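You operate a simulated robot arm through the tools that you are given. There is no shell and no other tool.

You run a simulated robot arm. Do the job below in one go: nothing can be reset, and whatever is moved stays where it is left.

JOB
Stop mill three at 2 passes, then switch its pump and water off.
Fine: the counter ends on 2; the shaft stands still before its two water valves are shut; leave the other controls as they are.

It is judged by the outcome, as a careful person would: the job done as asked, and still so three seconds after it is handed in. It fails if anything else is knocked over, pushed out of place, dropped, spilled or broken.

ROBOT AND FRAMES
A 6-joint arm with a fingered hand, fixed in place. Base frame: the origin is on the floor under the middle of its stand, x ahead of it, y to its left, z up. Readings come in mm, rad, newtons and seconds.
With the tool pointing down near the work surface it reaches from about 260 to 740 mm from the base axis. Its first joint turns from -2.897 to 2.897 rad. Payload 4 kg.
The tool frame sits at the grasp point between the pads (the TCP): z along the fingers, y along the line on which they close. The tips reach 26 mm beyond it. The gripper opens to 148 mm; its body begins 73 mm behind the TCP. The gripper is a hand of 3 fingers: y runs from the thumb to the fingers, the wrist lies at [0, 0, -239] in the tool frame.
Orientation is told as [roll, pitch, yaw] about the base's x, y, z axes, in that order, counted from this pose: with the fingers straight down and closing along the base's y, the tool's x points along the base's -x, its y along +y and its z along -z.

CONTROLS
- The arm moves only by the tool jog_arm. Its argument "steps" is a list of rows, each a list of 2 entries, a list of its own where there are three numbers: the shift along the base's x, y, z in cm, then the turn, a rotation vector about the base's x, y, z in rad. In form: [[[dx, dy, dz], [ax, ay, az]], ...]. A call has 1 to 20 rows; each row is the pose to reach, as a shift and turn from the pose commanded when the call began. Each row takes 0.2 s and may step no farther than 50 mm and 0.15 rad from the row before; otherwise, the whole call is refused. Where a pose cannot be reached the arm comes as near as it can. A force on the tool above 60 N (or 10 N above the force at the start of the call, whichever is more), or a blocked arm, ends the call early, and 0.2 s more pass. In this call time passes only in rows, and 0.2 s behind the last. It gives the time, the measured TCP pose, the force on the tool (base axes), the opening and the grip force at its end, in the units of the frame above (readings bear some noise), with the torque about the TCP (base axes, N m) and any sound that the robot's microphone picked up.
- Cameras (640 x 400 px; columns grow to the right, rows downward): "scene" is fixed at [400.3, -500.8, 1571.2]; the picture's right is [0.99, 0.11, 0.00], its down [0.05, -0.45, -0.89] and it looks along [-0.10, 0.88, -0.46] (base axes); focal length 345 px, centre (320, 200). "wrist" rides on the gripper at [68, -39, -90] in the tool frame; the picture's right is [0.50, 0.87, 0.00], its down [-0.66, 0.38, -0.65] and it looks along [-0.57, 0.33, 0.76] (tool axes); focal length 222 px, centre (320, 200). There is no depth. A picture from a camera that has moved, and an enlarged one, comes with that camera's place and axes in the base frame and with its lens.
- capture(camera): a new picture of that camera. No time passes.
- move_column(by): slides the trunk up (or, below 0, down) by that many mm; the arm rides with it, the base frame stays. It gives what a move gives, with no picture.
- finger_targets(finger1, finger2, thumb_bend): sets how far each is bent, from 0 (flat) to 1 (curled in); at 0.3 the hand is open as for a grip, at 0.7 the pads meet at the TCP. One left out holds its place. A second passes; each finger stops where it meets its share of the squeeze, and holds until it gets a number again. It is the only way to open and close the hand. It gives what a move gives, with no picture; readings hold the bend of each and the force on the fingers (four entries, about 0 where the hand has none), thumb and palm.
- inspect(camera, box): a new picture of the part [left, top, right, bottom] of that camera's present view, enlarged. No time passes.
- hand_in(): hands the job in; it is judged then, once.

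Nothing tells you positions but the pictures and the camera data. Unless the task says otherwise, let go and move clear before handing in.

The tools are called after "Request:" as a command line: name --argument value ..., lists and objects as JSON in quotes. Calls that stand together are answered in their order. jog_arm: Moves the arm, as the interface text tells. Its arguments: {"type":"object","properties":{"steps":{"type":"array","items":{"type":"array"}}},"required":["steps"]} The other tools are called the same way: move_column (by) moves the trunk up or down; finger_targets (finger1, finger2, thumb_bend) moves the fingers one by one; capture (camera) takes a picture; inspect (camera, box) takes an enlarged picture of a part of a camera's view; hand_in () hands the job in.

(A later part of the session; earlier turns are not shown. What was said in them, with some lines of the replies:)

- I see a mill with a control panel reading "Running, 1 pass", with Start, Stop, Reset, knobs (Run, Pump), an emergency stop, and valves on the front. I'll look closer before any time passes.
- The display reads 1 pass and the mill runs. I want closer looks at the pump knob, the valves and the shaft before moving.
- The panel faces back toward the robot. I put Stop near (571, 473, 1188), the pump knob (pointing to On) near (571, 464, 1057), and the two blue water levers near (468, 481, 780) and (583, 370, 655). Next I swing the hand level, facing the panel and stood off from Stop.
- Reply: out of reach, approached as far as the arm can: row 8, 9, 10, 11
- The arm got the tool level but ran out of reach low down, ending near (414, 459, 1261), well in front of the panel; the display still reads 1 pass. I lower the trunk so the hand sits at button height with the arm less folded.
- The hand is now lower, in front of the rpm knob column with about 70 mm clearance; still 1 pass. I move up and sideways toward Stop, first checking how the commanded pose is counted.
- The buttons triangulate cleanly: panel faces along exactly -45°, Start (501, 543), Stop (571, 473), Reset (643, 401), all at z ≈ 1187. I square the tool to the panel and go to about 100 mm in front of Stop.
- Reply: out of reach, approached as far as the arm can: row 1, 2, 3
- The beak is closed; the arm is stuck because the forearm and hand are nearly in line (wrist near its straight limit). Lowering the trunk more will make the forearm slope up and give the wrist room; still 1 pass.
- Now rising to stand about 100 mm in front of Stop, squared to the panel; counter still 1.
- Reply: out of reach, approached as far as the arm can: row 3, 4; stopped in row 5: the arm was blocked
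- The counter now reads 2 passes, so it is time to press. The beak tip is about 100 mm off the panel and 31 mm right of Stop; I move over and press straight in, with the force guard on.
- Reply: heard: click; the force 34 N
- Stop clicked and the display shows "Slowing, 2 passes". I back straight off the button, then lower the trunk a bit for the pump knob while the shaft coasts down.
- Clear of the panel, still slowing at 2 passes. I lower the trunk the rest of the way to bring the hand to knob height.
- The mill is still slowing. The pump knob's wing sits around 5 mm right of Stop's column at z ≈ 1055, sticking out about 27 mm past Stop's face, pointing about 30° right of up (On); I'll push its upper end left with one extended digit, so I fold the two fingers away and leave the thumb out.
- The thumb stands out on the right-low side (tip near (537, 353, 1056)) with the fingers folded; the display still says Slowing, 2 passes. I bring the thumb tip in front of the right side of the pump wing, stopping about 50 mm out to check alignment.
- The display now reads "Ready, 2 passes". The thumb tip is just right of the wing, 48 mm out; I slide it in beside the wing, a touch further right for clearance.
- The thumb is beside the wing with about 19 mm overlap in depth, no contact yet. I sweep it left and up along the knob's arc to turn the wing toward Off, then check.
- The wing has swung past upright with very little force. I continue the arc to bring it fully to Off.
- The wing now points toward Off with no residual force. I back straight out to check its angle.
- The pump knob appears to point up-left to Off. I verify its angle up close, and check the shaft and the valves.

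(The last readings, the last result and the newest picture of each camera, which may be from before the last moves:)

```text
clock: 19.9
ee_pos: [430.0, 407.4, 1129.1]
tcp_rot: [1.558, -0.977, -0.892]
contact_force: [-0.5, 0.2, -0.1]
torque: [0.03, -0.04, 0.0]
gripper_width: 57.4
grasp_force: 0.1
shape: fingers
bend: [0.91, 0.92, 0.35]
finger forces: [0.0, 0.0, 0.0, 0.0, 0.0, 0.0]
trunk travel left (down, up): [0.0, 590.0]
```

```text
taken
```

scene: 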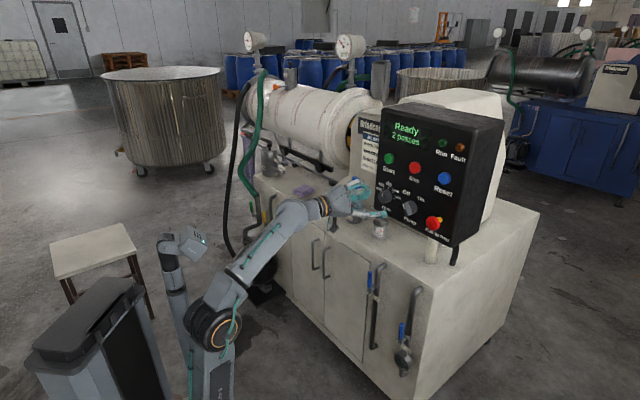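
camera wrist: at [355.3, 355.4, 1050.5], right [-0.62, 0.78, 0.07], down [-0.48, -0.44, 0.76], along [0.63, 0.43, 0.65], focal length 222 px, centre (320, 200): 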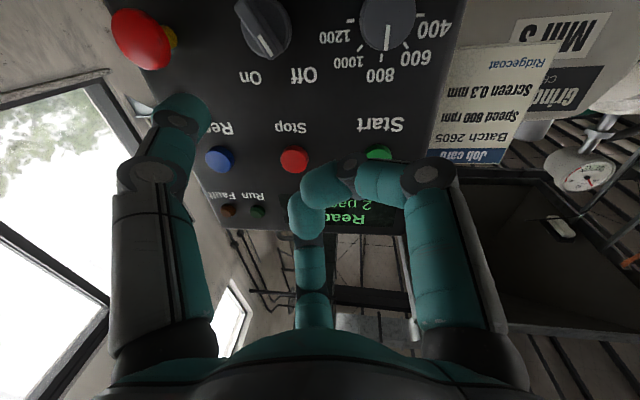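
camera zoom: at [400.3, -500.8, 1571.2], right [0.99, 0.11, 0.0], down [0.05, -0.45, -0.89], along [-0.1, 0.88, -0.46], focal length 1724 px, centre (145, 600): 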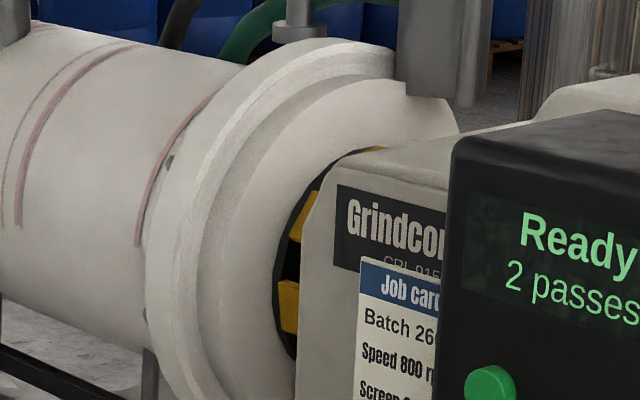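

The pump knob now points to Off, mirror-symmetric to where it was for On, and the display stays Ready at 2 passes. Next are the water levers; I re-form the closed beak here in free space for a sturdier pusher.

Request:
finger_targets --finger1 0.5 --finger2 0.5 --thumb_bend 0.4

Request:
finger_targets --finger1 0.7 --finger2 0.7 --thumb_bend 0.7

Request:
inspect --camera "scene" --box '[320, 80, 390, 160]'

```text
clock: 20.9
ee_pos: [430.1, 408.1, 1129.6]
tcp_rot: [1.561, -0.974, -0.894]
contact_force: [0.2, 0.0, -0.4]
torque: [0.01, 0.02, 0.01]
gripper_width: 78.7
grasp_force: 0.1
shape: fingers
bend: [0.5, 0.5, 0.4]
finger forces: [0.0, 0.0, 0.0, 0.0, 0.1, 0.1]
trunk travel left (down, up): [0.0, 590.0]
```

```text
clock: 21.9
ee_pos: [430.1, 407.5, 1128.2]
tcp_rot: [1.558, -0.974, -0.894]
contact_force: [0.3, -0.3, -0.6]
torque: [-0.03, -0.01, -0.01]
gripper_width: 0.5
grasp_force: 0.0
shape: fingers
bend: [0.7, 0.7, 0.7]
finger forces: [0.1, 0.0, 0.1, 0.0, 0.0, 0.0]
trunk travel left (down, up): [0.0, 590.0]
```

```text
5.00 times, centred on (355, 120) of scene
camera zoom: at [400.3, -500.8, 1571.2], right [0.99, 0.11, 0.0], down [0.05, -0.45, -0.89], along [-0.1, 0.88, -0.46], focal length 1724 px, centre (145, 600)
```

zoom: 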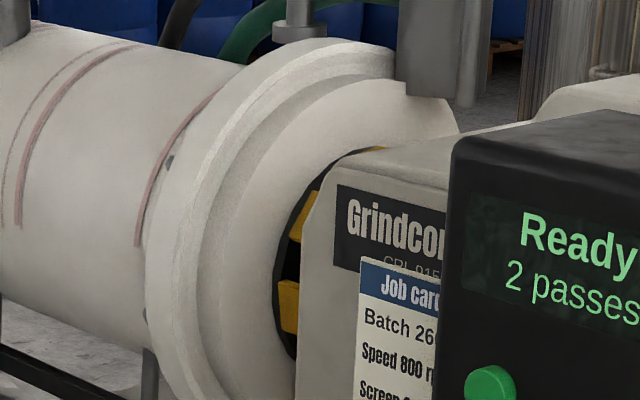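

The shaft's yellow-black marks are unchanged over two seconds, so it stands still. Now I descend in front of the cabinet, tilting the tool 45° down, to the left of the "Water in" lever.

Request:
jog_arm --steps '[[[-0.49, 0.78, -4.6], [-0.065, 0.074, 0.015]], [[-0.98, 1.55, -9.2], [-0.13, 0.148, 0.03]], [[-1.47, 2.33, -13.8], [-0.195, 0.221, 0.045]], [[-1.96, 3.1, -18.4], [-0.26, 0.295, 0.06]], [[-2.46, 3.88, -23.1], [-0.325, 0.369, 0.075]], [[-2.95, 4.65, -27.7], [-0.39, 0.443, 0.09]], [[-3.44, 5.43, -32.3], [-0.455, 0.516, 0.105]], [[-3.93, 6.2, -36.9], [-0.52, 0.59, 0.12]]]'

Request:
capture --camera "scene"

Request:
capture --camera "wrist"

```text
clock: 23.7
ee_pos: [388.6, 469.8, 758.5]
tcp_rot: [0.513, -0.615, 0.026]
contact_force: [-1.0, -0.6, 0.4]
torque: [0.03, -0.03, -0.02]
gripper_width: 0.3
grasp_force: 0.0
shape: fingers
bend: [0.7, 0.7, 0.7]
finger forces: [0.1, 0.0, 0.0, 0.0, 0.0, 0.1]
trunk travel left (down, up): [0.0, 590.0]
```

```text
taken
```

scene: 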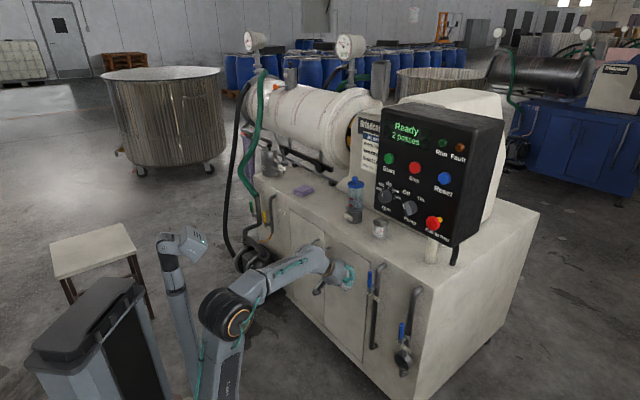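

```text
taken
camera wrist: at [301.6, 388.0, 767.5], right [-0.67, 0.74, 0.06], down [0.1, 0.01, 0.99], along [0.73, 0.68, -0.08], focal length 222 px, centre (320, 200)
```

wrist: 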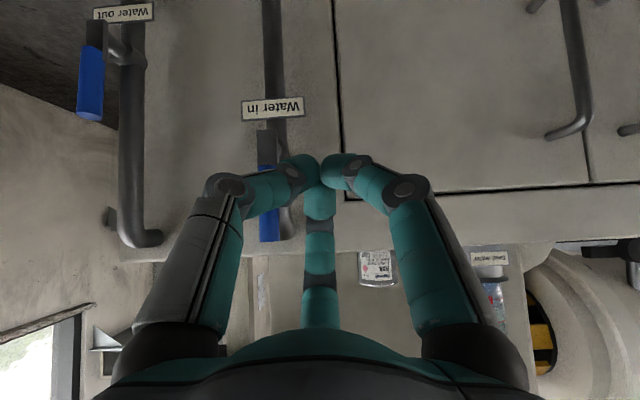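

I have a clear straight-on (upside-down) view of both levers. I zoom in to measure them.

Request:
inspect --camera "wrist" --box '[200, 80, 360, 250]'

Request:
inspect --camera "wrist" --box '[40, 0, 200, 130]'

Request:
inspect --camera "scene" --box '[310, 240, 430, 330]'

Request:
inspect --camera "scene" --box '[370, 300, 450, 390]'

```text
2.35 times, centred on (280, 165) of wrist
camera zoom: at [301.6, 388.0, 767.5], right [-0.67, 0.74, 0.06], down [0.1, 0.01, 0.99], along [0.73, 0.68, -0.08], focal length 523 px, centre (414, 282)
```

zoom: 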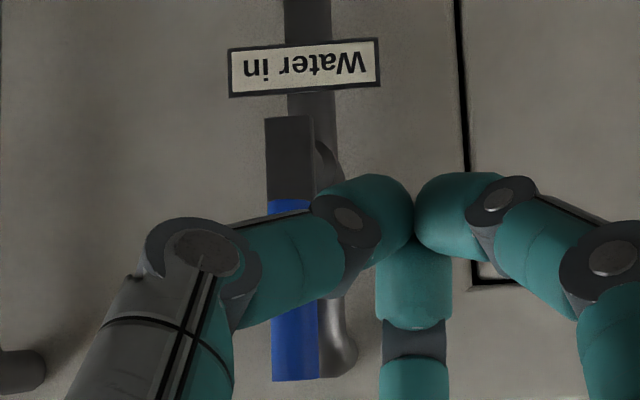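

```text
3.08 times, centred on (120, 65) of wrist
camera zoom: at [301.6, 388.0, 767.5], right [-0.67, 0.74, 0.06], down [0.1, 0.01, 0.99], along [0.73, 0.68, -0.08], focal length 684 px, centre (935, 615)
```

zoom: 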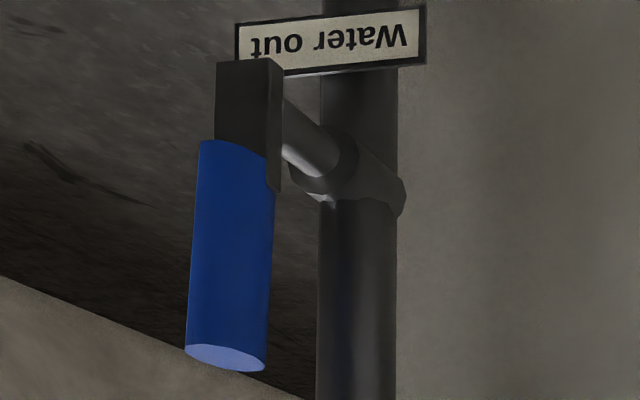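

```text
4.44 times, centred on (370, 285) of scene
camera zoom: at [400.3, -500.8, 1571.2], right [0.99, 0.11, 0.0], down [0.05, -0.45, -0.89], along [-0.1, 0.88, -0.46], focal length 1533 px, centre (98, -178)
```

zoom: 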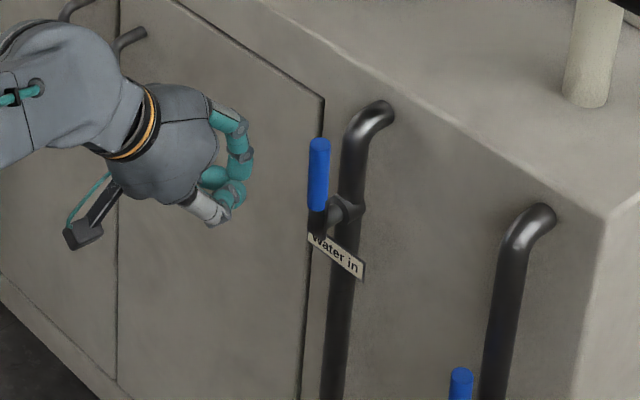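

```text
4.44 times, centred on (410, 345) of scene
camera zoom: at [400.3, -500.8, 1571.2], right [0.99, 0.11, 0.0], down [0.05, -0.45, -0.89], along [-0.1, 0.88, -0.46], focal length 1533 px, centre (-80, -444)
```

zoom: 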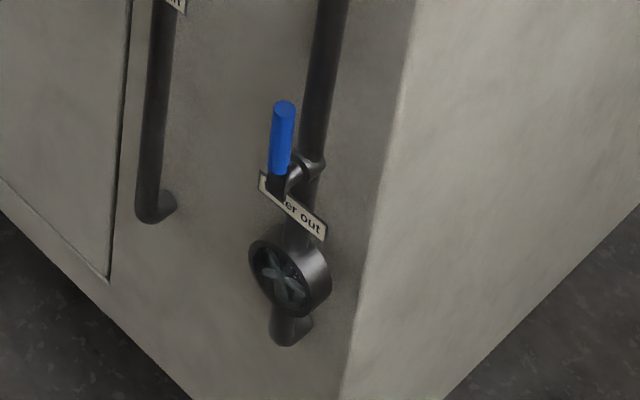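

Water-in lever: pivot about 697 high, blue handle z 721–781, standing about 67 mm in front of Stop's plane; water-out is the same shape 160 mm to the right and 119 mm lower. The upper finger, closest to the wall, would make the best side pusher, so I extend one finger to find which it is.

Request:
finger_targets --finger1 0.35

Request:
capture --camera "wrist"

Request:
inspect --camera "scene" --box '[310, 240, 430, 330]'

```text
clock: 24.7
ee_pos: [388.3, 469.6, 759.9]
tcp_rot: [0.512, -0.617, 0.028]
contact_force: [0.7, -0.7, 0.5]
torque: [0.0, -0.03, -0.02]
gripper_width: 62.1
grasp_force: 0.0
shape: fingers
bend: [0.35, 0.7, 0.7]
finger forces: [0.0, 0.0, 0.0, 0.1, 0.0, 0.0]
trunk travel left (down, up): [0.0, 590.0]
```

```text
taken
camera wrist: at [301.9, 388.1, 767.7], right [-0.67, 0.74, 0.06], down [0.1, 0.01, 1.0], along [0.73, 0.68, -0.08], focal length 222 px, centre (320, 200)
```

wrist: 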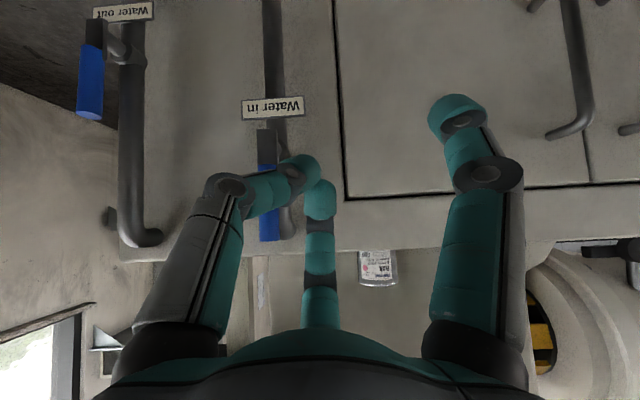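

```text
4.44 times, centred on (370, 285) of scene
camera zoom: at [400.3, -500.8, 1571.2], right [0.99, 0.11, 0.0], down [0.05, -0.45, -0.89], along [-0.1, 0.88, -0.46], focal length 1533 px, centre (98, -178)
```

zoom: 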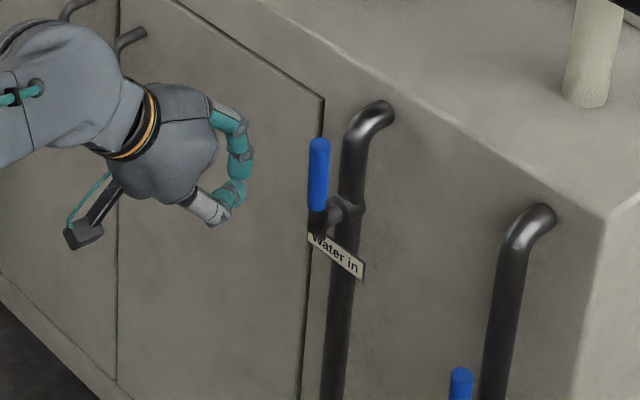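

Finger 1 is the left-low one, so finger 2 is the upper one. I fold finger 1 back and extend finger 2.

Request:
finger_targets --finger1 0.7 --finger2 0.3

Request:
capture --camera "wrist"

Request:
inspect --camera "scene" --box '[310, 240, 430, 330]'

```text
clock: 25.7
ee_pos: [389.6, 468.0, 758.4]
tcp_rot: [0.511, -0.616, 0.029]
contact_force: [0.6, -0.4, -0.4]
torque: [0.06, 0.02, 0.03]
gripper_width: 0.2
grasp_force: 0.0
shape: fingers
bend: [0.69, 0.3, 0.7]
finger forces: [0.1, 0.1, 0.0, 0.0, 0.0, 0.0]
trunk travel left (down, up): [0.0, 590.0]
```

```text
taken
camera wrist: at [301.9, 388.1, 767.6], right [-0.67, 0.74, 0.06], down [0.1, 0.01, 1.0], along [0.73, 0.68, -0.08], focal length 222 px, centre (320, 200)
```

wrist: 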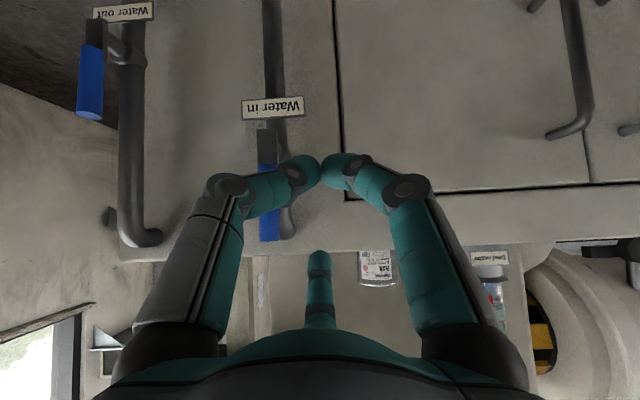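

```text
4.44 times, centred on (370, 285) of scene
camera zoom: at [400.3, -500.8, 1571.2], right [0.99, 0.11, 0.0], down [0.05, -0.45, -0.89], along [-0.1, 0.88, -0.46], focal length 1533 px, centre (98, -178)
```

zoom: 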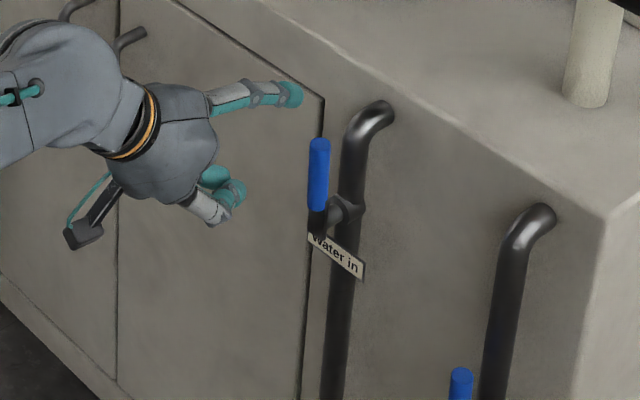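

Finger 2's tip is at about (444, 514, 801), just left of and above the handle. I lower it beside the "Water in" handle, leaving a small gap.

Request:
jog_arm --steps '[[[0.5, -0.1, -2.5], [0, 0, 0]], [[1.46, -0.21, -5.1], [0, 0, 0]]]'

Request:
capture --camera "wrist"

Request:
inspect --camera "scene" --box '[310, 240, 430, 330]'

```text
clock: 26.3
ee_pos: [403.1, 467.5, 707.1]
tcp_rot: [0.511, -0.618, 0.027]
contact_force: [0.0, 0.1, -0.2]
torque: [0.0, -0.01, -0.01]
gripper_width: 0.0
grasp_force: 0.1
shape: fingers
bend: [0.69, 0.3, 0.7]
finger forces: [0.0, 0.1, 0.0, 0.0, 0.1, 0.1]
trunk travel left (down, up): [0.0, 590.0]
```

```text
taken
camera wrist: at [315.9, 385.9, 716.8], right [-0.67, 0.74, 0.06], down [0.1, 0.01, 1.0], along [0.73, 0.68, -0.08], focal length 222 px, centre (320, 200)
```

wrist: 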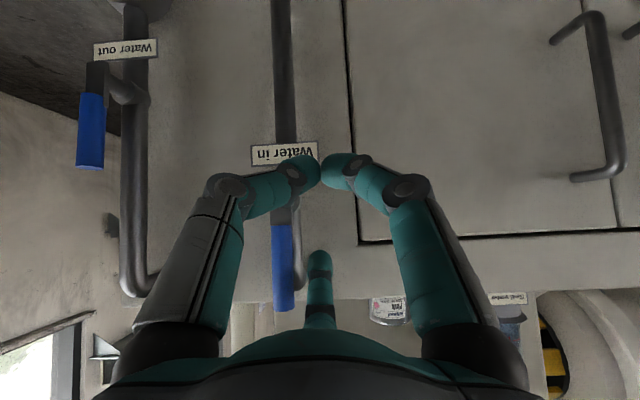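

```text
4.44 times, centred on (370, 285) of scene
camera zoom: at [400.3, -500.8, 1571.2], right [0.99, 0.11, 0.0], down [0.05, -0.45, -0.89], along [-0.1, 0.88, -0.46], focal length 1533 px, centre (98, -178)
```

zoom: 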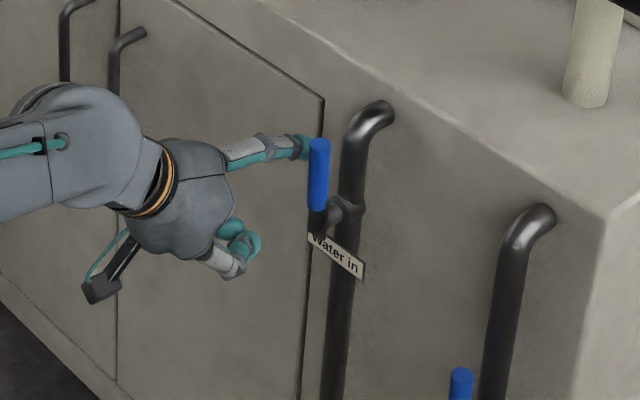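

The finger sits just left of the "Water in" handle. I push it gently to the right (clockwise, the usual shutting direction) in small steps and watch the force.

Request:
jog_arm --steps '[[[0.5, -0.5, 0], [0, 0, 0]], [[0.8, -0.8, 0.05], [0, 0, 0]], [[1.1, -1.1, 0.1], [0, 0, 0]], [[1.4, -1.4, 0.15], [0, 0, 0]], [[1.7, -1.7, 0.2], [0, 0, 0]], [[2.0, -2.0, 0.25], [0, 0, 0]]]'

Request:
capture --camera "wrist"

Request:
inspect --camera "scene" --box '[310, 240, 430, 330]'

```text
clock: 27.7
ee_pos: [424.0, 445.9, 711.1]
tcp_rot: [0.512, -0.617, 0.024]
contact_force: [-2.3, 2.5, -0.8]
torque: [-0.15, -0.01, 0.14]
gripper_width: 0.0
grasp_force: 1.3
shape: fingers
bend: [0.69, 0.31, 0.7]
finger forces: [0.0, 2.5, 0.0, 0.0, 0.1, 0.0]
trunk travel left (down, up): [0.0, 590.0]
```

```text
taken
camera wrist: at [336.8, 365.6, 720.4], right [-0.67, 0.74, 0.06], down [0.1, 0.01, 0.99], along [0.73, 0.68, -0.08], focal length 222 px, centre (320, 200)
```

wrist: 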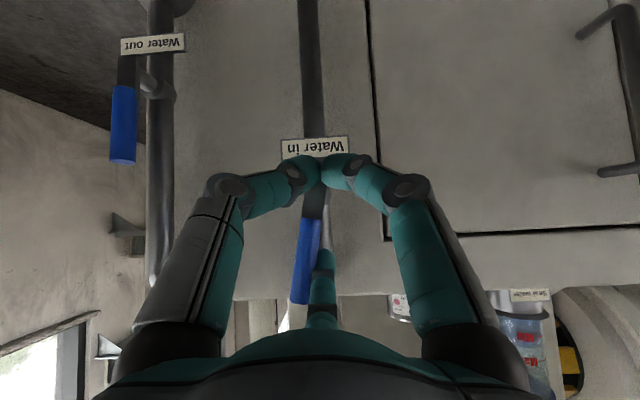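

```text
4.44 times, centred on (370, 285) of scene
camera zoom: at [400.3, -500.8, 1571.2], right [0.99, 0.11, 0.0], down [0.05, -0.45, -0.89], along [-0.1, 0.88, -0.46], focal length 1533 px, centre (98, -178)
```

zoom: 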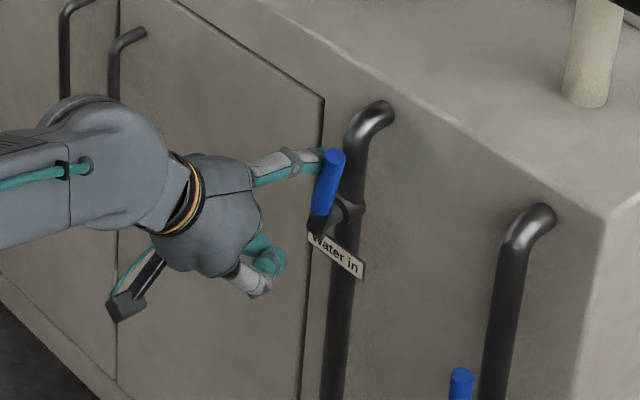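

The lever swings right easily (about 3 N). I continue along the arc.

Request:
jog_arm --steps '[[[0.5, -0.5, -0.1], [0, 0, 0]], [[1.03, -1.03, -0.25], [0, 0, 0]], [[1.56, -1.56, -0.45], [0, 0, 0]], [[2.16, -2.16, -0.74], [0, 0, 0]], [[2.6, -2.6, -1.05], [0, 0, 0]], [[3.0, -3.0, -1.41], [0, 0, 0]], [[3.45, -3.45, -1.9], [0, 0, 0]], [[3.82, -3.82, -2.42], [0, 0, 0]]]'

Request:
capture --camera "wrist"

Request:
inspect --camera "scene" --box '[310, 240, 430, 330]'

```text
clock: 29.5
ee_pos: [462.3, 408.6, 687.2]
tcp_rot: [0.511, -0.617, 0.027]
contact_force: [-1.7, 3.2, 1.7]
torque: [-0.1, -0.08, 0.2]
gripper_width: 0.1
grasp_force: 1.5
shape: fingers
bend: [0.69, 0.28, 0.7]
finger forces: [0.1, 2.6, 0.0, 0.0, 0.1, 0.1]
trunk travel left (down, up): [0.0, 590.0]
```

```text
taken
camera wrist: at [375.4, 327.4, 696.3], right [-0.67, 0.74, 0.06], down [0.1, 0.01, 1.0], along [0.73, 0.68, -0.08], focal length 222 px, centre (320, 200)
```

wrist: 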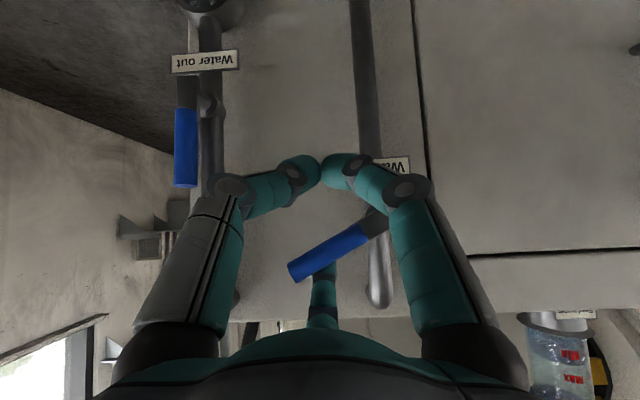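

```text
4.44 times, centred on (370, 285) of scene
camera zoom: at [400.3, -500.8, 1571.2], right [0.99, 0.11, 0.0], down [0.05, -0.45, -0.89], along [-0.1, 0.88, -0.46], focal length 1533 px, centre (98, -178)
```

zoom: 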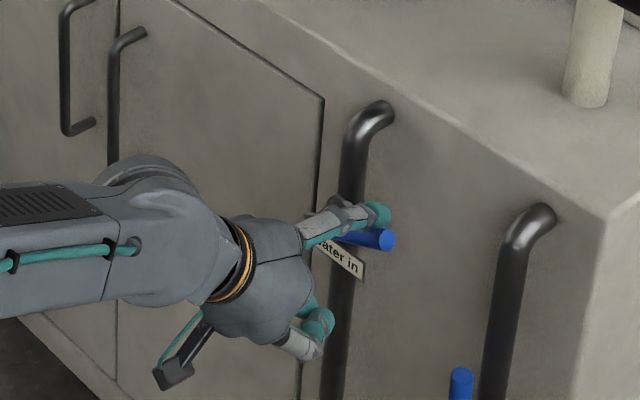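

The lever is about 63° round. I follow it down the rest of the way to horizontal.

Request:
jog_arm --steps '[[[0.3, -0.3, -0.5], [0, 0, 0]], [[0.52, -0.52, -0.97], [0, 0, 0]], [[0.74, -0.74, -1.5], [0, 0, 0]], [[0.92, -0.92, -2.08], [0, 0, 0]], [[0.96, -0.96, -2.5], [0, 0, 0]]]'

Request:
capture --camera "wrist"

Request:
inspect --camera "scene" --box '[310, 240, 430, 330]'

```text
clock: 30.7
ee_pos: [471.8, 398.2, 661.3]
tcp_rot: [0.51, -0.616, 0.028]
contact_force: [-0.8, 2.2, 1.6]
torque: [-0.07, -0.09, 0.16]
gripper_width: 0.2
grasp_force: 1.4
shape: fingers
bend: [0.69, 0.26, 0.7]
finger forces: [0.0, 2.5, 0.1, 0.0, 0.0, 0.0]
trunk travel left (down, up): [0.0, 590.0]
```

```text
taken
camera wrist: at [384.1, 317.5, 670.8], right [-0.67, 0.74, 0.06], down [0.1, 0.01, 1.0], along [0.73, 0.68, -0.08], focal length 222 px, centre (320, 200)
```

wrist: 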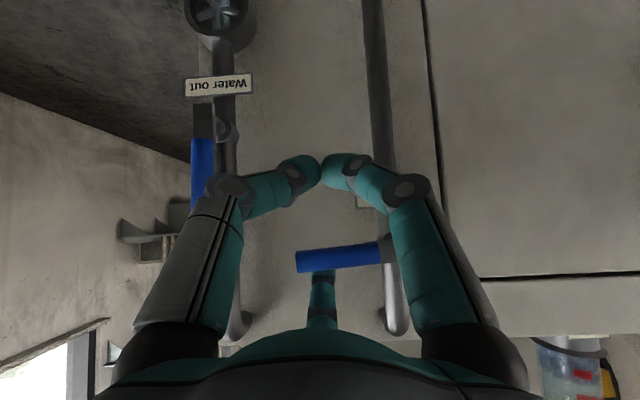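

```text
4.44 times, centred on (370, 285) of scene
camera zoom: at [400.3, -500.8, 1571.2], right [0.99, 0.11, 0.0], down [0.05, -0.45, -0.89], along [-0.1, 0.88, -0.46], focal length 1533 px, centre (98, -178)
```

zoom: 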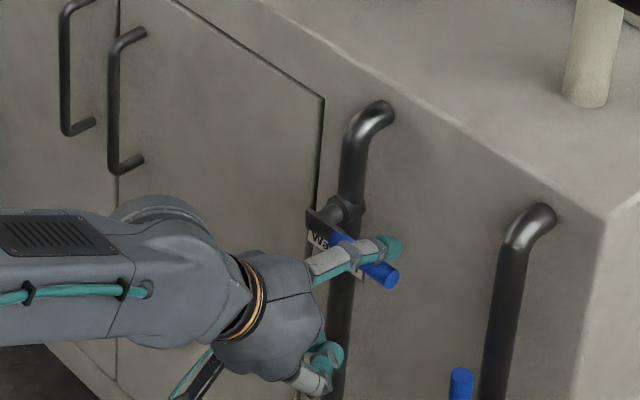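

The lever is about 86° round, still light. I push a little further to reach its end stop.

Request:
jog_arm --steps '[[[0.03, -0.03, -0.4], [0, 0, 0]], [[0.05, -0.05, -0.8], [0, 0, 0]], [[0.05, -0.05, -1.2], [0, 0, 0]]]'

Request:
capture --camera "wrist"

```text
clock: 31.5
ee_pos: [473.0, 397.0, 651.0]
tcp_rot: [0.514, -0.616, 0.026]
contact_force: [-1.2, 1.9, 6.6]
torque: [0.2, -0.42, 0.17]
gripper_width: 0.0
grasp_force: 2.9
shape: fingers
bend: [0.69, 0.22, 0.7]
finger forces: [0.0, 6.0, 0.1, 0.0, 0.0, 0.1]
trunk travel left (down, up): [0.0, 590.0]
```

```text
taken
camera wrist: at [385.2, 316.7, 659.9], right [-0.67, 0.74, 0.06], down [0.1, 0.01, 1.0], along [0.73, 0.68, -0.08], focal length 222 px, centre (320, 200)
```

wrist: 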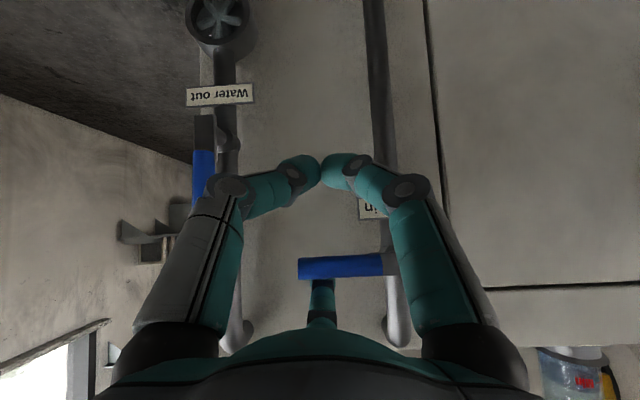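

"Water in" is now fully horizontal and against its stop (force rising, finger flexing). I back away and move to the left of the "Water out" lever.

Request:
jog_arm --steps '[[[-0.4, -0.4, 0.9], [0, 0, 0]], [[-3.6, -3.6, 1.2], [0, 0, 0]], [[-2.37, -5.23, -1.35], [0, 0, 0]], [[-0.95, -6.65, -3.7], [0, 0, 0]], [[0.48, -8.08, -6.05], [0, 0, 0]]]'

Request:
capture --camera "wrist"

Request:
capture --camera "scene"

Request:
inspect --camera "scene" --box '[340, 260, 450, 380]'

```text
clock: 32.7
ee_pos: [478.5, 316.2, 588.8]
tcp_rot: [0.509, -0.616, 0.029]
contact_force: [0.0, -0.2, 0.2]
torque: [-0.01, -0.01, -0.02]
gripper_width: 0.0
grasp_force: 0.1
shape: fingers
bend: [0.69, 0.3, 0.7]
finger forces: [0.0, 0.0, 0.0, 0.1, 0.0, 0.0]
trunk travel left (down, up): [0.0, 590.0]
```

```text
taken
camera wrist: at [389.8, 235.8, 598.0], right [-0.67, 0.74, 0.06], down [0.1, 0.01, 0.99], along [0.73, 0.68, -0.08], focal length 222 px, centre (320, 200)
```

wrist: 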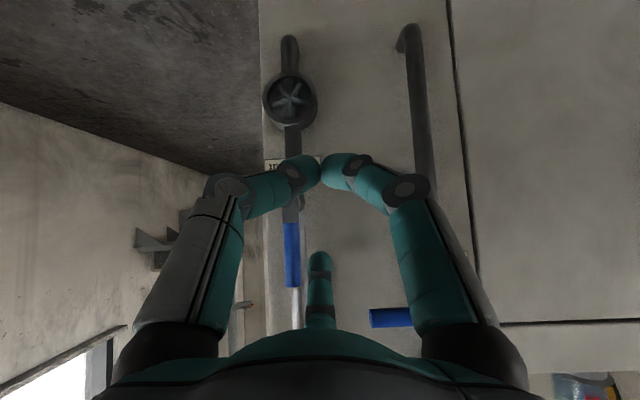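

```text
taken
```

scene: 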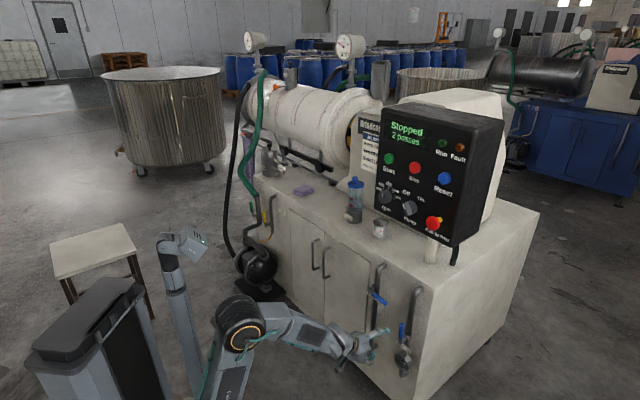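

```text
3.33 times, centred on (395, 320) of scene
camera zoom: at [400.3, -500.8, 1571.2], right [0.99, 0.11, 0.0], down [0.05, -0.45, -0.89], along [-0.1, 0.88, -0.46], focal length 1150 px, centre (70, -200)
```

zoom: 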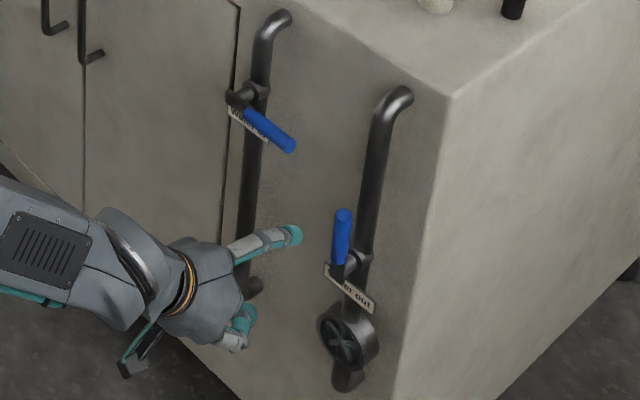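

The display now says "Stopped, 2 passes" and "Water in" is horizontal. The finger is 28 mm left of the "Water out" handle line, so I move straight in beside it.

Request:
jog_arm --steps '[[[1.9, 1.9, 0], [0, 0, 0]], [[3.8, 3.8, 0], [0, 0, 0]]]'

Request:
capture --camera "wrist"

Request:
inspect --camera "scene" --box '[340, 260, 450, 380]'

```text
clock: 33.3
ee_pos: [514.2, 356.2, 590.5]
tcp_rot: [0.512, -0.617, 0.027]
contact_force: [0.1, -0.2, -0.1]
torque: [-0.02, 0.03, 0.01]
gripper_width: 0.1
grasp_force: 0.2
shape: fingers
bend: [0.69, 0.3, 0.7]
finger forces: [0.0, 0.1, 0.0, 0.0, 0.1, 0.0]
trunk travel left (down, up): [0.0, 590.0]
```

```text
taken
camera wrist: at [427.4, 274.6, 599.2], right [-0.67, 0.74, 0.06], down [0.1, 0.01, 1.0], along [0.73, 0.68, -0.08], focal length 222 px, centre (320, 200)
```

wrist: 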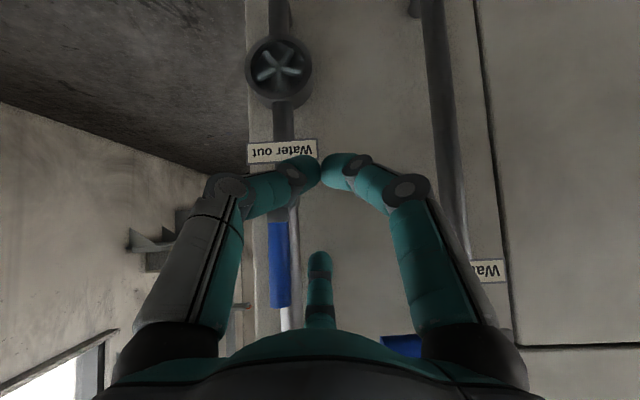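

```text
3.33 times, centred on (395, 320) of scene
camera zoom: at [400.3, -500.8, 1571.2], right [0.99, 0.11, 0.0], down [0.05, -0.45, -0.89], along [-0.1, 0.88, -0.46], focal length 1150 px, centre (70, -200)
```

zoom: 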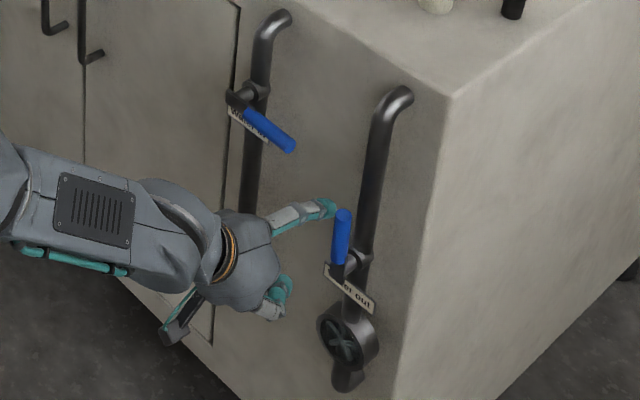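

Geometry matches the first valve's start. I repeat the same gentle push to the right, first stage.

Request:
jog_arm --steps '[[[0.5, -0.5, 0], [0, 0, 0]], [[0.9, -0.9, 0.05], [0, 0, 0]], [[1.2, -1.2, 0.1], [0, 0, 0]], [[1.5, -1.5, 0.15], [0, 0, 0]], [[1.8, -1.8, 0.2], [0, 0, 0]], [[2.1, -2.1, 0.25], [0, 0, 0]]]'

Request:
capture --camera "wrist"

Request:
inspect --camera "scene" --box '[340, 260, 450, 380]'

```text
clock: 34.7
ee_pos: [536.6, 333.1, 593.4]
tcp_rot: [0.513, -0.616, 0.028]
contact_force: [-2.6, 2.3, -0.3]
torque: [-0.07, -0.09, 0.16]
gripper_width: 0.0
grasp_force: 1.4
shape: fingers
bend: [0.69, 0.3, 0.7]
finger forces: [0.0, 2.4, 0.0, 0.0, 0.0, 0.1]
trunk travel left (down, up): [0.0, 590.0]
```

```text
taken
camera wrist: at [448.9, 253.5, 601.5], right [-0.67, 0.74, 0.06], down [0.1, 0.01, 1.0], along [0.73, 0.68, -0.08], focal length 222 px, centre (320, 200)
```

wrist: 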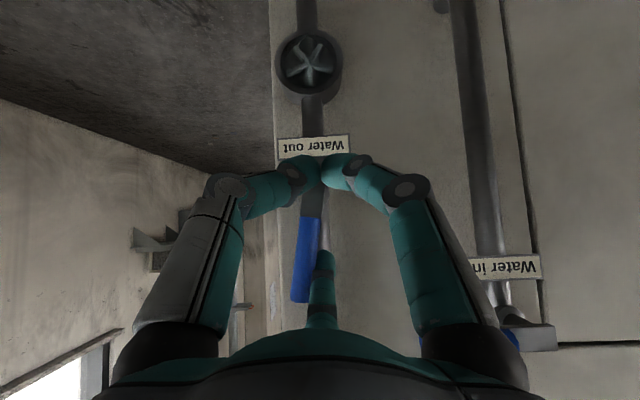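

```text
3.33 times, centred on (395, 320) of scene
camera zoom: at [400.3, -500.8, 1571.2], right [0.99, 0.11, 0.0], down [0.05, -0.45, -0.89], along [-0.1, 0.88, -0.46], focal length 1150 px, centre (70, -200)
```

zoom: 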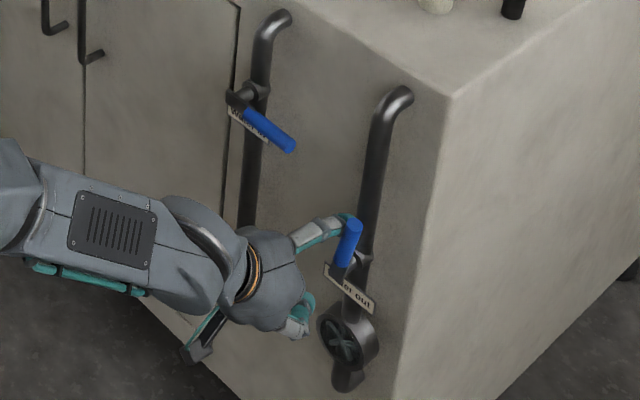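

"Water out" turns the same way with light force. I continue the arc.

Request:
jog_arm --steps '[[[0.5, -0.5, -0.1], [0, 0, 0]], [[1.03, -1.03, -0.25], [0, 0, 0]], [[1.56, -1.56, -0.45], [0, 0, 0]], [[2.16, -2.16, -0.74], [0, 0, 0]], [[2.6, -2.6, -1.05], [0, 0, 0]], [[3.0, -3.0, -1.41], [0, 0, 0]], [[3.45, -3.45, -1.9], [0, 0, 0]], [[3.82, -3.82, -2.42], [0, 0, 0]]]'

Request:
capture --camera "wrist"

Request:
inspect --camera "scene" --box '[340, 260, 450, 380]'

```text
clock: 36.5
ee_pos: [574.8, 295.3, 567.4]
tcp_rot: [0.512, -0.615, 0.027]
contact_force: [-1.3, 3.3, 1.1]
torque: [-0.07, -0.13, 0.19]
gripper_width: 0.2
grasp_force: 1.4
shape: fingers
bend: [0.69, 0.28, 0.7]
finger forces: [0.1, 2.6, 0.0, 0.0, 0.0, 0.0]
trunk travel left (down, up): [0.0, 590.0]
```

```text
taken
camera wrist: at [487.1, 215.0, 576.0], right [-0.67, 0.74, 0.06], down [0.1, 0.01, 1.0], along [0.73, 0.68, -0.08], focal length 222 px, centre (320, 200)
```

wrist: 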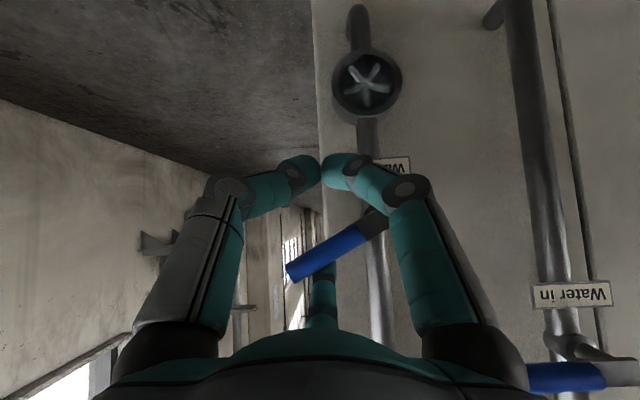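

```text
3.33 times, centred on (395, 320) of scene
camera zoom: at [400.3, -500.8, 1571.2], right [0.99, 0.11, 0.0], down [0.05, -0.45, -0.89], along [-0.1, 0.88, -0.46], focal length 1150 px, centre (70, -200)
```

zoom: 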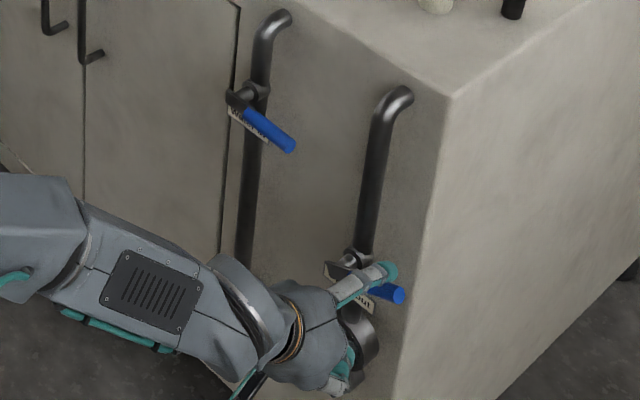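

About 63° round; the folded digits stay well clear of the sight glass. I finish the arc to horizontal.

Request:
jog_arm --steps '[[[0.3, -0.3, -0.5], [0, 0, 0]], [[0.52, -0.52, -0.97], [0, 0, 0]], [[0.74, -0.74, -1.5], [0, 0, 0]], [[0.92, -0.92, -2.08], [0, 0, 0]], [[0.96, -0.96, -2.5], [0, 0, 0]], [[1.0, -1.0, -2.9], [0, 0, 0]], [[1.0, -1.0, -3.3], [0, 0, 0]]]'

Request:
capture --camera "wrist"

Request:
inspect --camera "scene" --box '[340, 260, 450, 380]'

```text
clock: 38.1
ee_pos: [585.6, 286.0, 535.1]
tcp_rot: [0.51, -0.617, 0.028]
contact_force: [-1.0, 2.4, 3.9]
torque: [0.04, -0.23, 0.12]
gripper_width: 0.0
grasp_force: 2.1
shape: fingers
bend: [0.69, 0.25, 0.7]
finger forces: [0.0, 4.1, 0.0, 0.0, 0.1, 0.0]
trunk travel left (down, up): [0.0, 590.0]
```

```text
taken
camera wrist: at [497.4, 204.9, 543.9], right [-0.67, 0.74, 0.06], down [0.1, 0.01, 1.0], along [0.73, 0.68, -0.08], focal length 222 px, centre (320, 200)
```

wrist: 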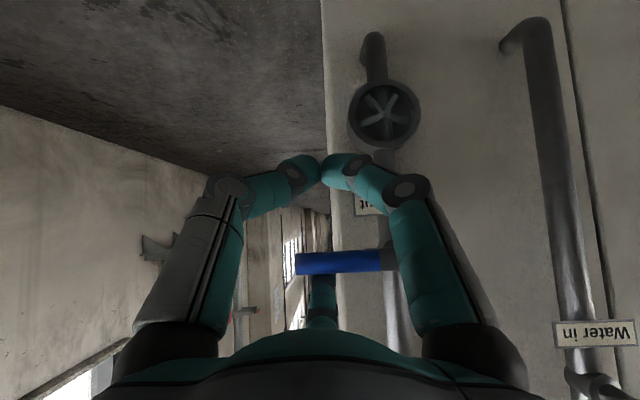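

```text
3.33 times, centred on (395, 320) of scene
camera zoom: at [400.3, -500.8, 1571.2], right [0.99, 0.11, 0.0], down [0.05, -0.45, -0.89], along [-0.1, 0.88, -0.46], focal length 1150 px, centre (70, -200)
```

zoom: 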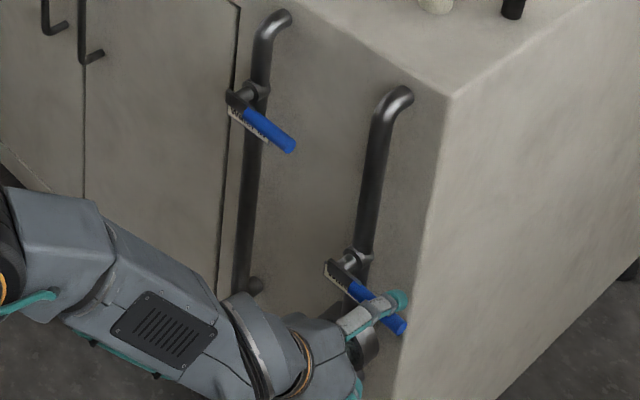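

Essentially horizontal; a few more millimetres to seat it on its stop.

Request:
jog_arm --steps '[[[0, 0, -0.3], [0, 0, 0]], [[0, 0, -0.6], [0, 0, 0]]]'

Request:
capture --camera "wrist"

```text
clock: 38.7
ee_pos: [585.5, 285.6, 529.8]
tcp_rot: [0.512, -0.617, 0.025]
contact_force: [-2.4, 0.9, 8.6]
torque: [0.28, -0.46, 0.12]
gripper_width: 0.3
grasp_force: 3.6
shape: fingers
bend: [0.69, 0.21, 0.7]
finger forces: [0.0, 6.8, 0.0, 0.1, 0.0, 0.0]
trunk travel left (down, up): [0.0, 590.0]
```

```text
taken
camera wrist: at [497.6, 204.9, 538.3], right [-0.67, 0.74, 0.06], down [0.1, 0.01, 1.0], along [0.73, 0.68, -0.08], focal length 222 px, centre (320, 200)
```

wrist: 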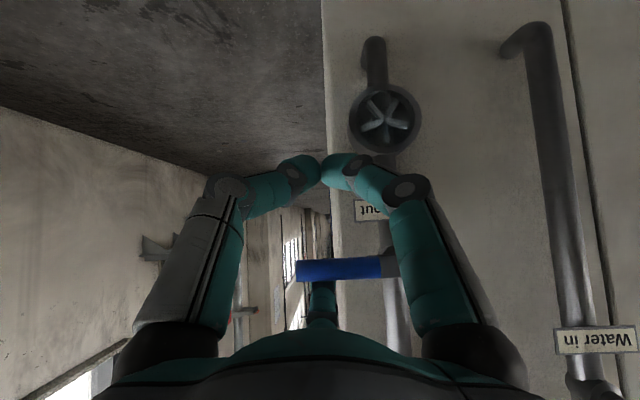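

"Water out" is horizontal and firm on its stop. I lift off, back away from the cabinet and check everything.

Request:
jog_arm --steps '[[[-0.4, -0.4, 0.9], [0, 0, 0]], [[-3.4, -3.4, 1.2], [0, 0, 0]], [[-6.5, -6.5, 1.2], [0, 0, 0]], [[-9.0, -9.0, 1.2], [0, 0, 0]]]'

Request:
capture --camera "scene"

Request:
inspect --camera "scene" --box '[340, 260, 450, 380]'

Request:
inspect --camera "scene" --box '[350, 80, 520, 270]'

Request:
capture --camera "wrist"

```text
clock: 39.7
ee_pos: [501.1, 200.3, 563.3]
tcp_rot: [0.503, -0.606, 0.03]
contact_force: [-1.0, -0.1, -0.3]
torque: [0.02, 0.02, -0.01]
gripper_width: 0.2
grasp_force: 0.1
shape: fingers
bend: [0.69, 0.3, 0.7]
finger forces: [0.0, 0.0, 0.0, 0.0, 0.1, 0.0]
out of reach, approached as far as the arm can: row 3, 4
trunk travel left (down, up): [0.0, 590.0]
```

```text
taken
```

scene: 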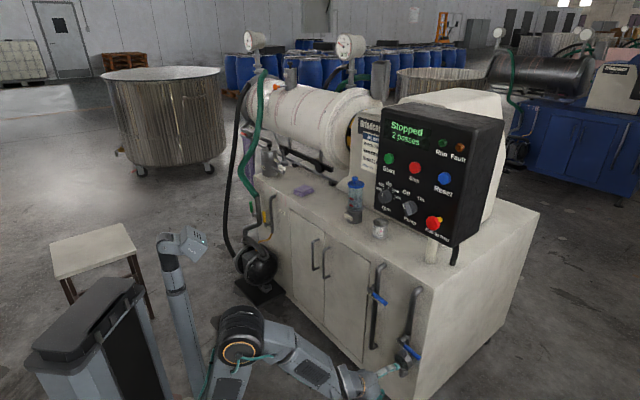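

```text
3.33 times, centred on (395, 320) of scene
camera zoom: at [400.3, -500.8, 1571.2], right [0.99, 0.11, 0.0], down [0.05, -0.45, -0.89], along [-0.1, 0.88, -0.46], focal length 1150 px, centre (70, -200)
```

zoom: 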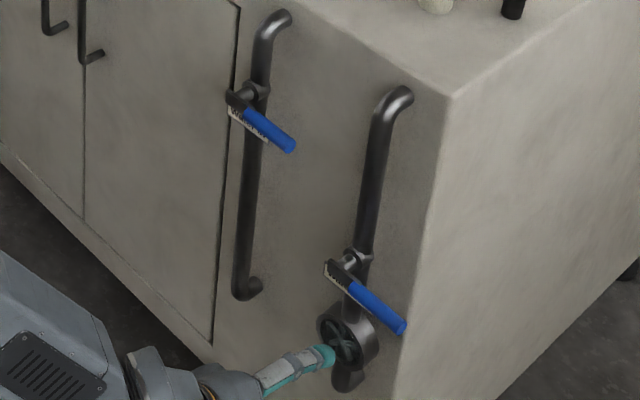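

```text
2.11 times, centred on (435, 175) of scene
camera zoom: at [400.3, -500.8, 1571.2], right [0.99, 0.11, 0.0], down [0.05, -0.45, -0.89], along [-0.1, 0.88, -0.46], focal length 726 px, centre (78, 253)
```

zoom: 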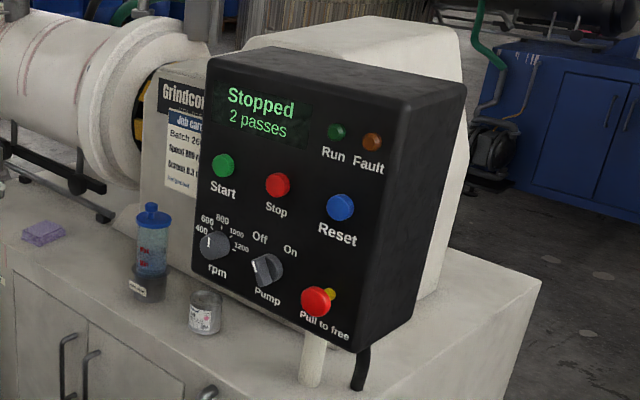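

```text
taken
camera wrist: at [414.6, 118.7, 573.5], right [-0.67, 0.74, 0.06], down [0.11, 0.02, 0.99], along [0.73, 0.67, -0.09], focal length 222 px, centre (320, 200)
```

wrist: 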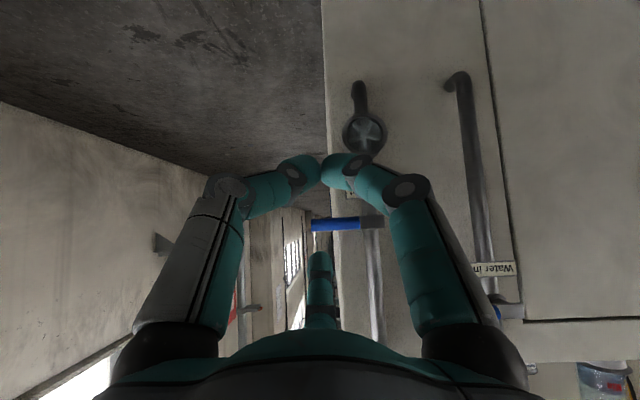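

Both blue levers are horizontal, the pump points to Off, and the display holds "Stopped, 2 passes". I raise the hand clear and check that the flow wheel and shaft are at rest.

Request:
move_column --by 120

Request:
inspect --camera "scene" --box '[380, 310, 440, 380]'

Request:
jog_arm --steps '[[[0, 0, 1], [0, 0, 0]], [[0, 0, 2], [0, 0, 0]], [[0, 0, 3], [0, 0, 0]], [[0, 0, 4], [0, 0, 0]], [[0, 0, 5], [0, 0, 0]]]'

Request:
inspect --camera "scene" --box '[380, 310, 440, 380]'

Request:
capture --camera "scene"

Request:
inspect --camera "scene" --box '[320, 80, 390, 160]'

Request:
inspect --camera "scene" --box '[370, 165, 450, 235]'

```text
clock: 41.2
ee_pos: [502.6, 199.1, 684.2]
tcp_rot: [0.504, -0.607, 0.03]
contact_force: [0.4, 0.3, 0.6]
torque: [-0.04, 0.04, -0.01]
gripper_width: 0.2
grasp_force: 0.1
shape: fingers
bend: [0.69, 0.3, 0.7]
finger forces: [0.1, 0.0, 0.0, 0.0, 0.1, 0.0]
trunk travel left (down, up): [-120.0, 470.0]
```

```text
5.71 times, centred on (410, 345) of scene
camera zoom: at [400.3, -500.8, 1571.2], right [0.99, 0.11, 0.0], down [0.05, -0.45, -0.89], along [-0.1, 0.88, -0.46], focal length 1971 px, centre (-194, -629)
```

zoom: 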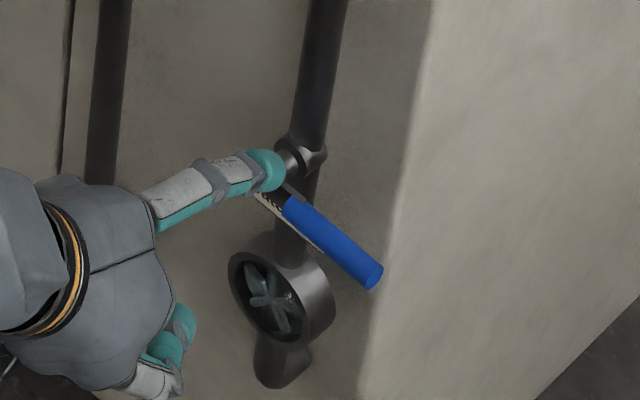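

```text
clock: 42.4
ee_pos: [501.4, 199.6, 733.2]
tcp_rot: [0.504, -0.605, 0.033]
contact_force: [0.0, -0.6, -0.2]
torque: [0.02, 0.03, 0.02]
gripper_width: 0.0
grasp_force: 0.0
shape: fingers
bend: [0.69, 0.3, 0.7]
finger forces: [0.0, 0.1, 0.1, 0.0, 0.0, 0.0]
trunk travel left (down, up): [-120.0, 470.0]
```

```text
5.71 times, centred on (410, 345) of scene
camera zoom: at [400.3, -500.8, 1571.2], right [0.99, 0.11, 0.0], down [0.05, -0.45, -0.89], along [-0.1, 0.88, -0.46], focal length 1971 px, centre (-194, -629)
```

zoom: 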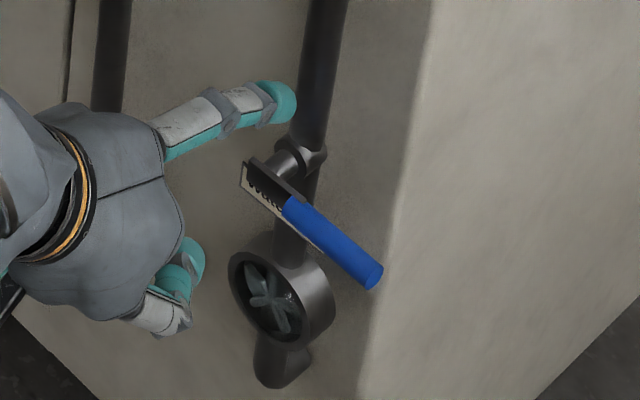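

```text
taken
```

scene: 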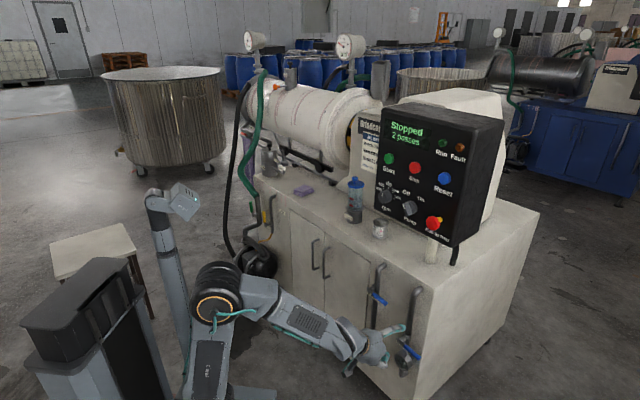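

```text
5.00 times, centred on (355, 120) of scene
camera zoom: at [400.3, -500.8, 1571.2], right [0.99, 0.11, 0.0], down [0.05, -0.45, -0.89], along [-0.1, 0.88, -0.46], focal length 1724 px, centre (145, 600)
```

zoom: 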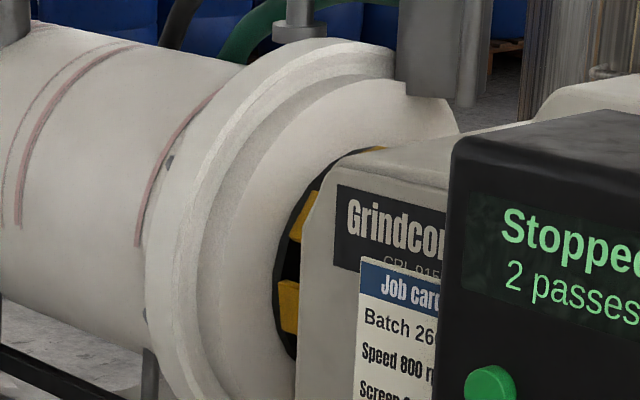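

```text
5.71 times, centred on (410, 200) of scene
camera zoom: at [400.3, -500.8, 1571.2], right [0.99, 0.11, 0.0], down [0.05, -0.45, -0.89], along [-0.1, 0.88, -0.46], focal length 1971 px, centre (-194, 200)
```

zoom: 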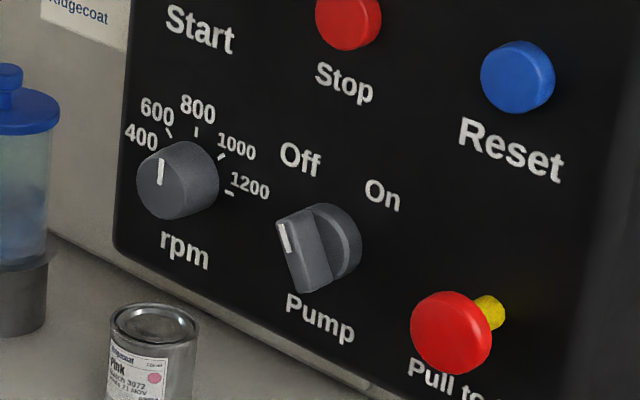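

The shaft is still and so is the flow wheel. The counter reads 2, the pump is Off, both water levers are shut, and the rpm knob, emergency stop, other valves and objects look untouched. The hand is clear, so I hand in.

Request:
hand_in

```text
The job is handed in.
```

Mill three is stopped with its counter on 2. Its pump is switched off and both water valves are shut, and the job has been handed in.

- **Stop:** I pressed Stop after the counter reached 2, and it stayed on 2 while the mill slowed. The display now reads "Stopped, 2 passes".
- **Pump:** the knob now points to Off. I turned it only after the display had left "Slowing" and read "Ready".
- **Water:** I shut Water in first, then Water out. The shaft's marks had not moved over two seconds before I touched either valve. Both levers are horizontal against their stops, and the flow wheel on the outlet is still.
- **Other controls:** the rpm knob and emergency stop look just as they did at the start. I never touched the green and yellow valves, and nothing on the cabinet was moved.

The hand is clear of the mill.
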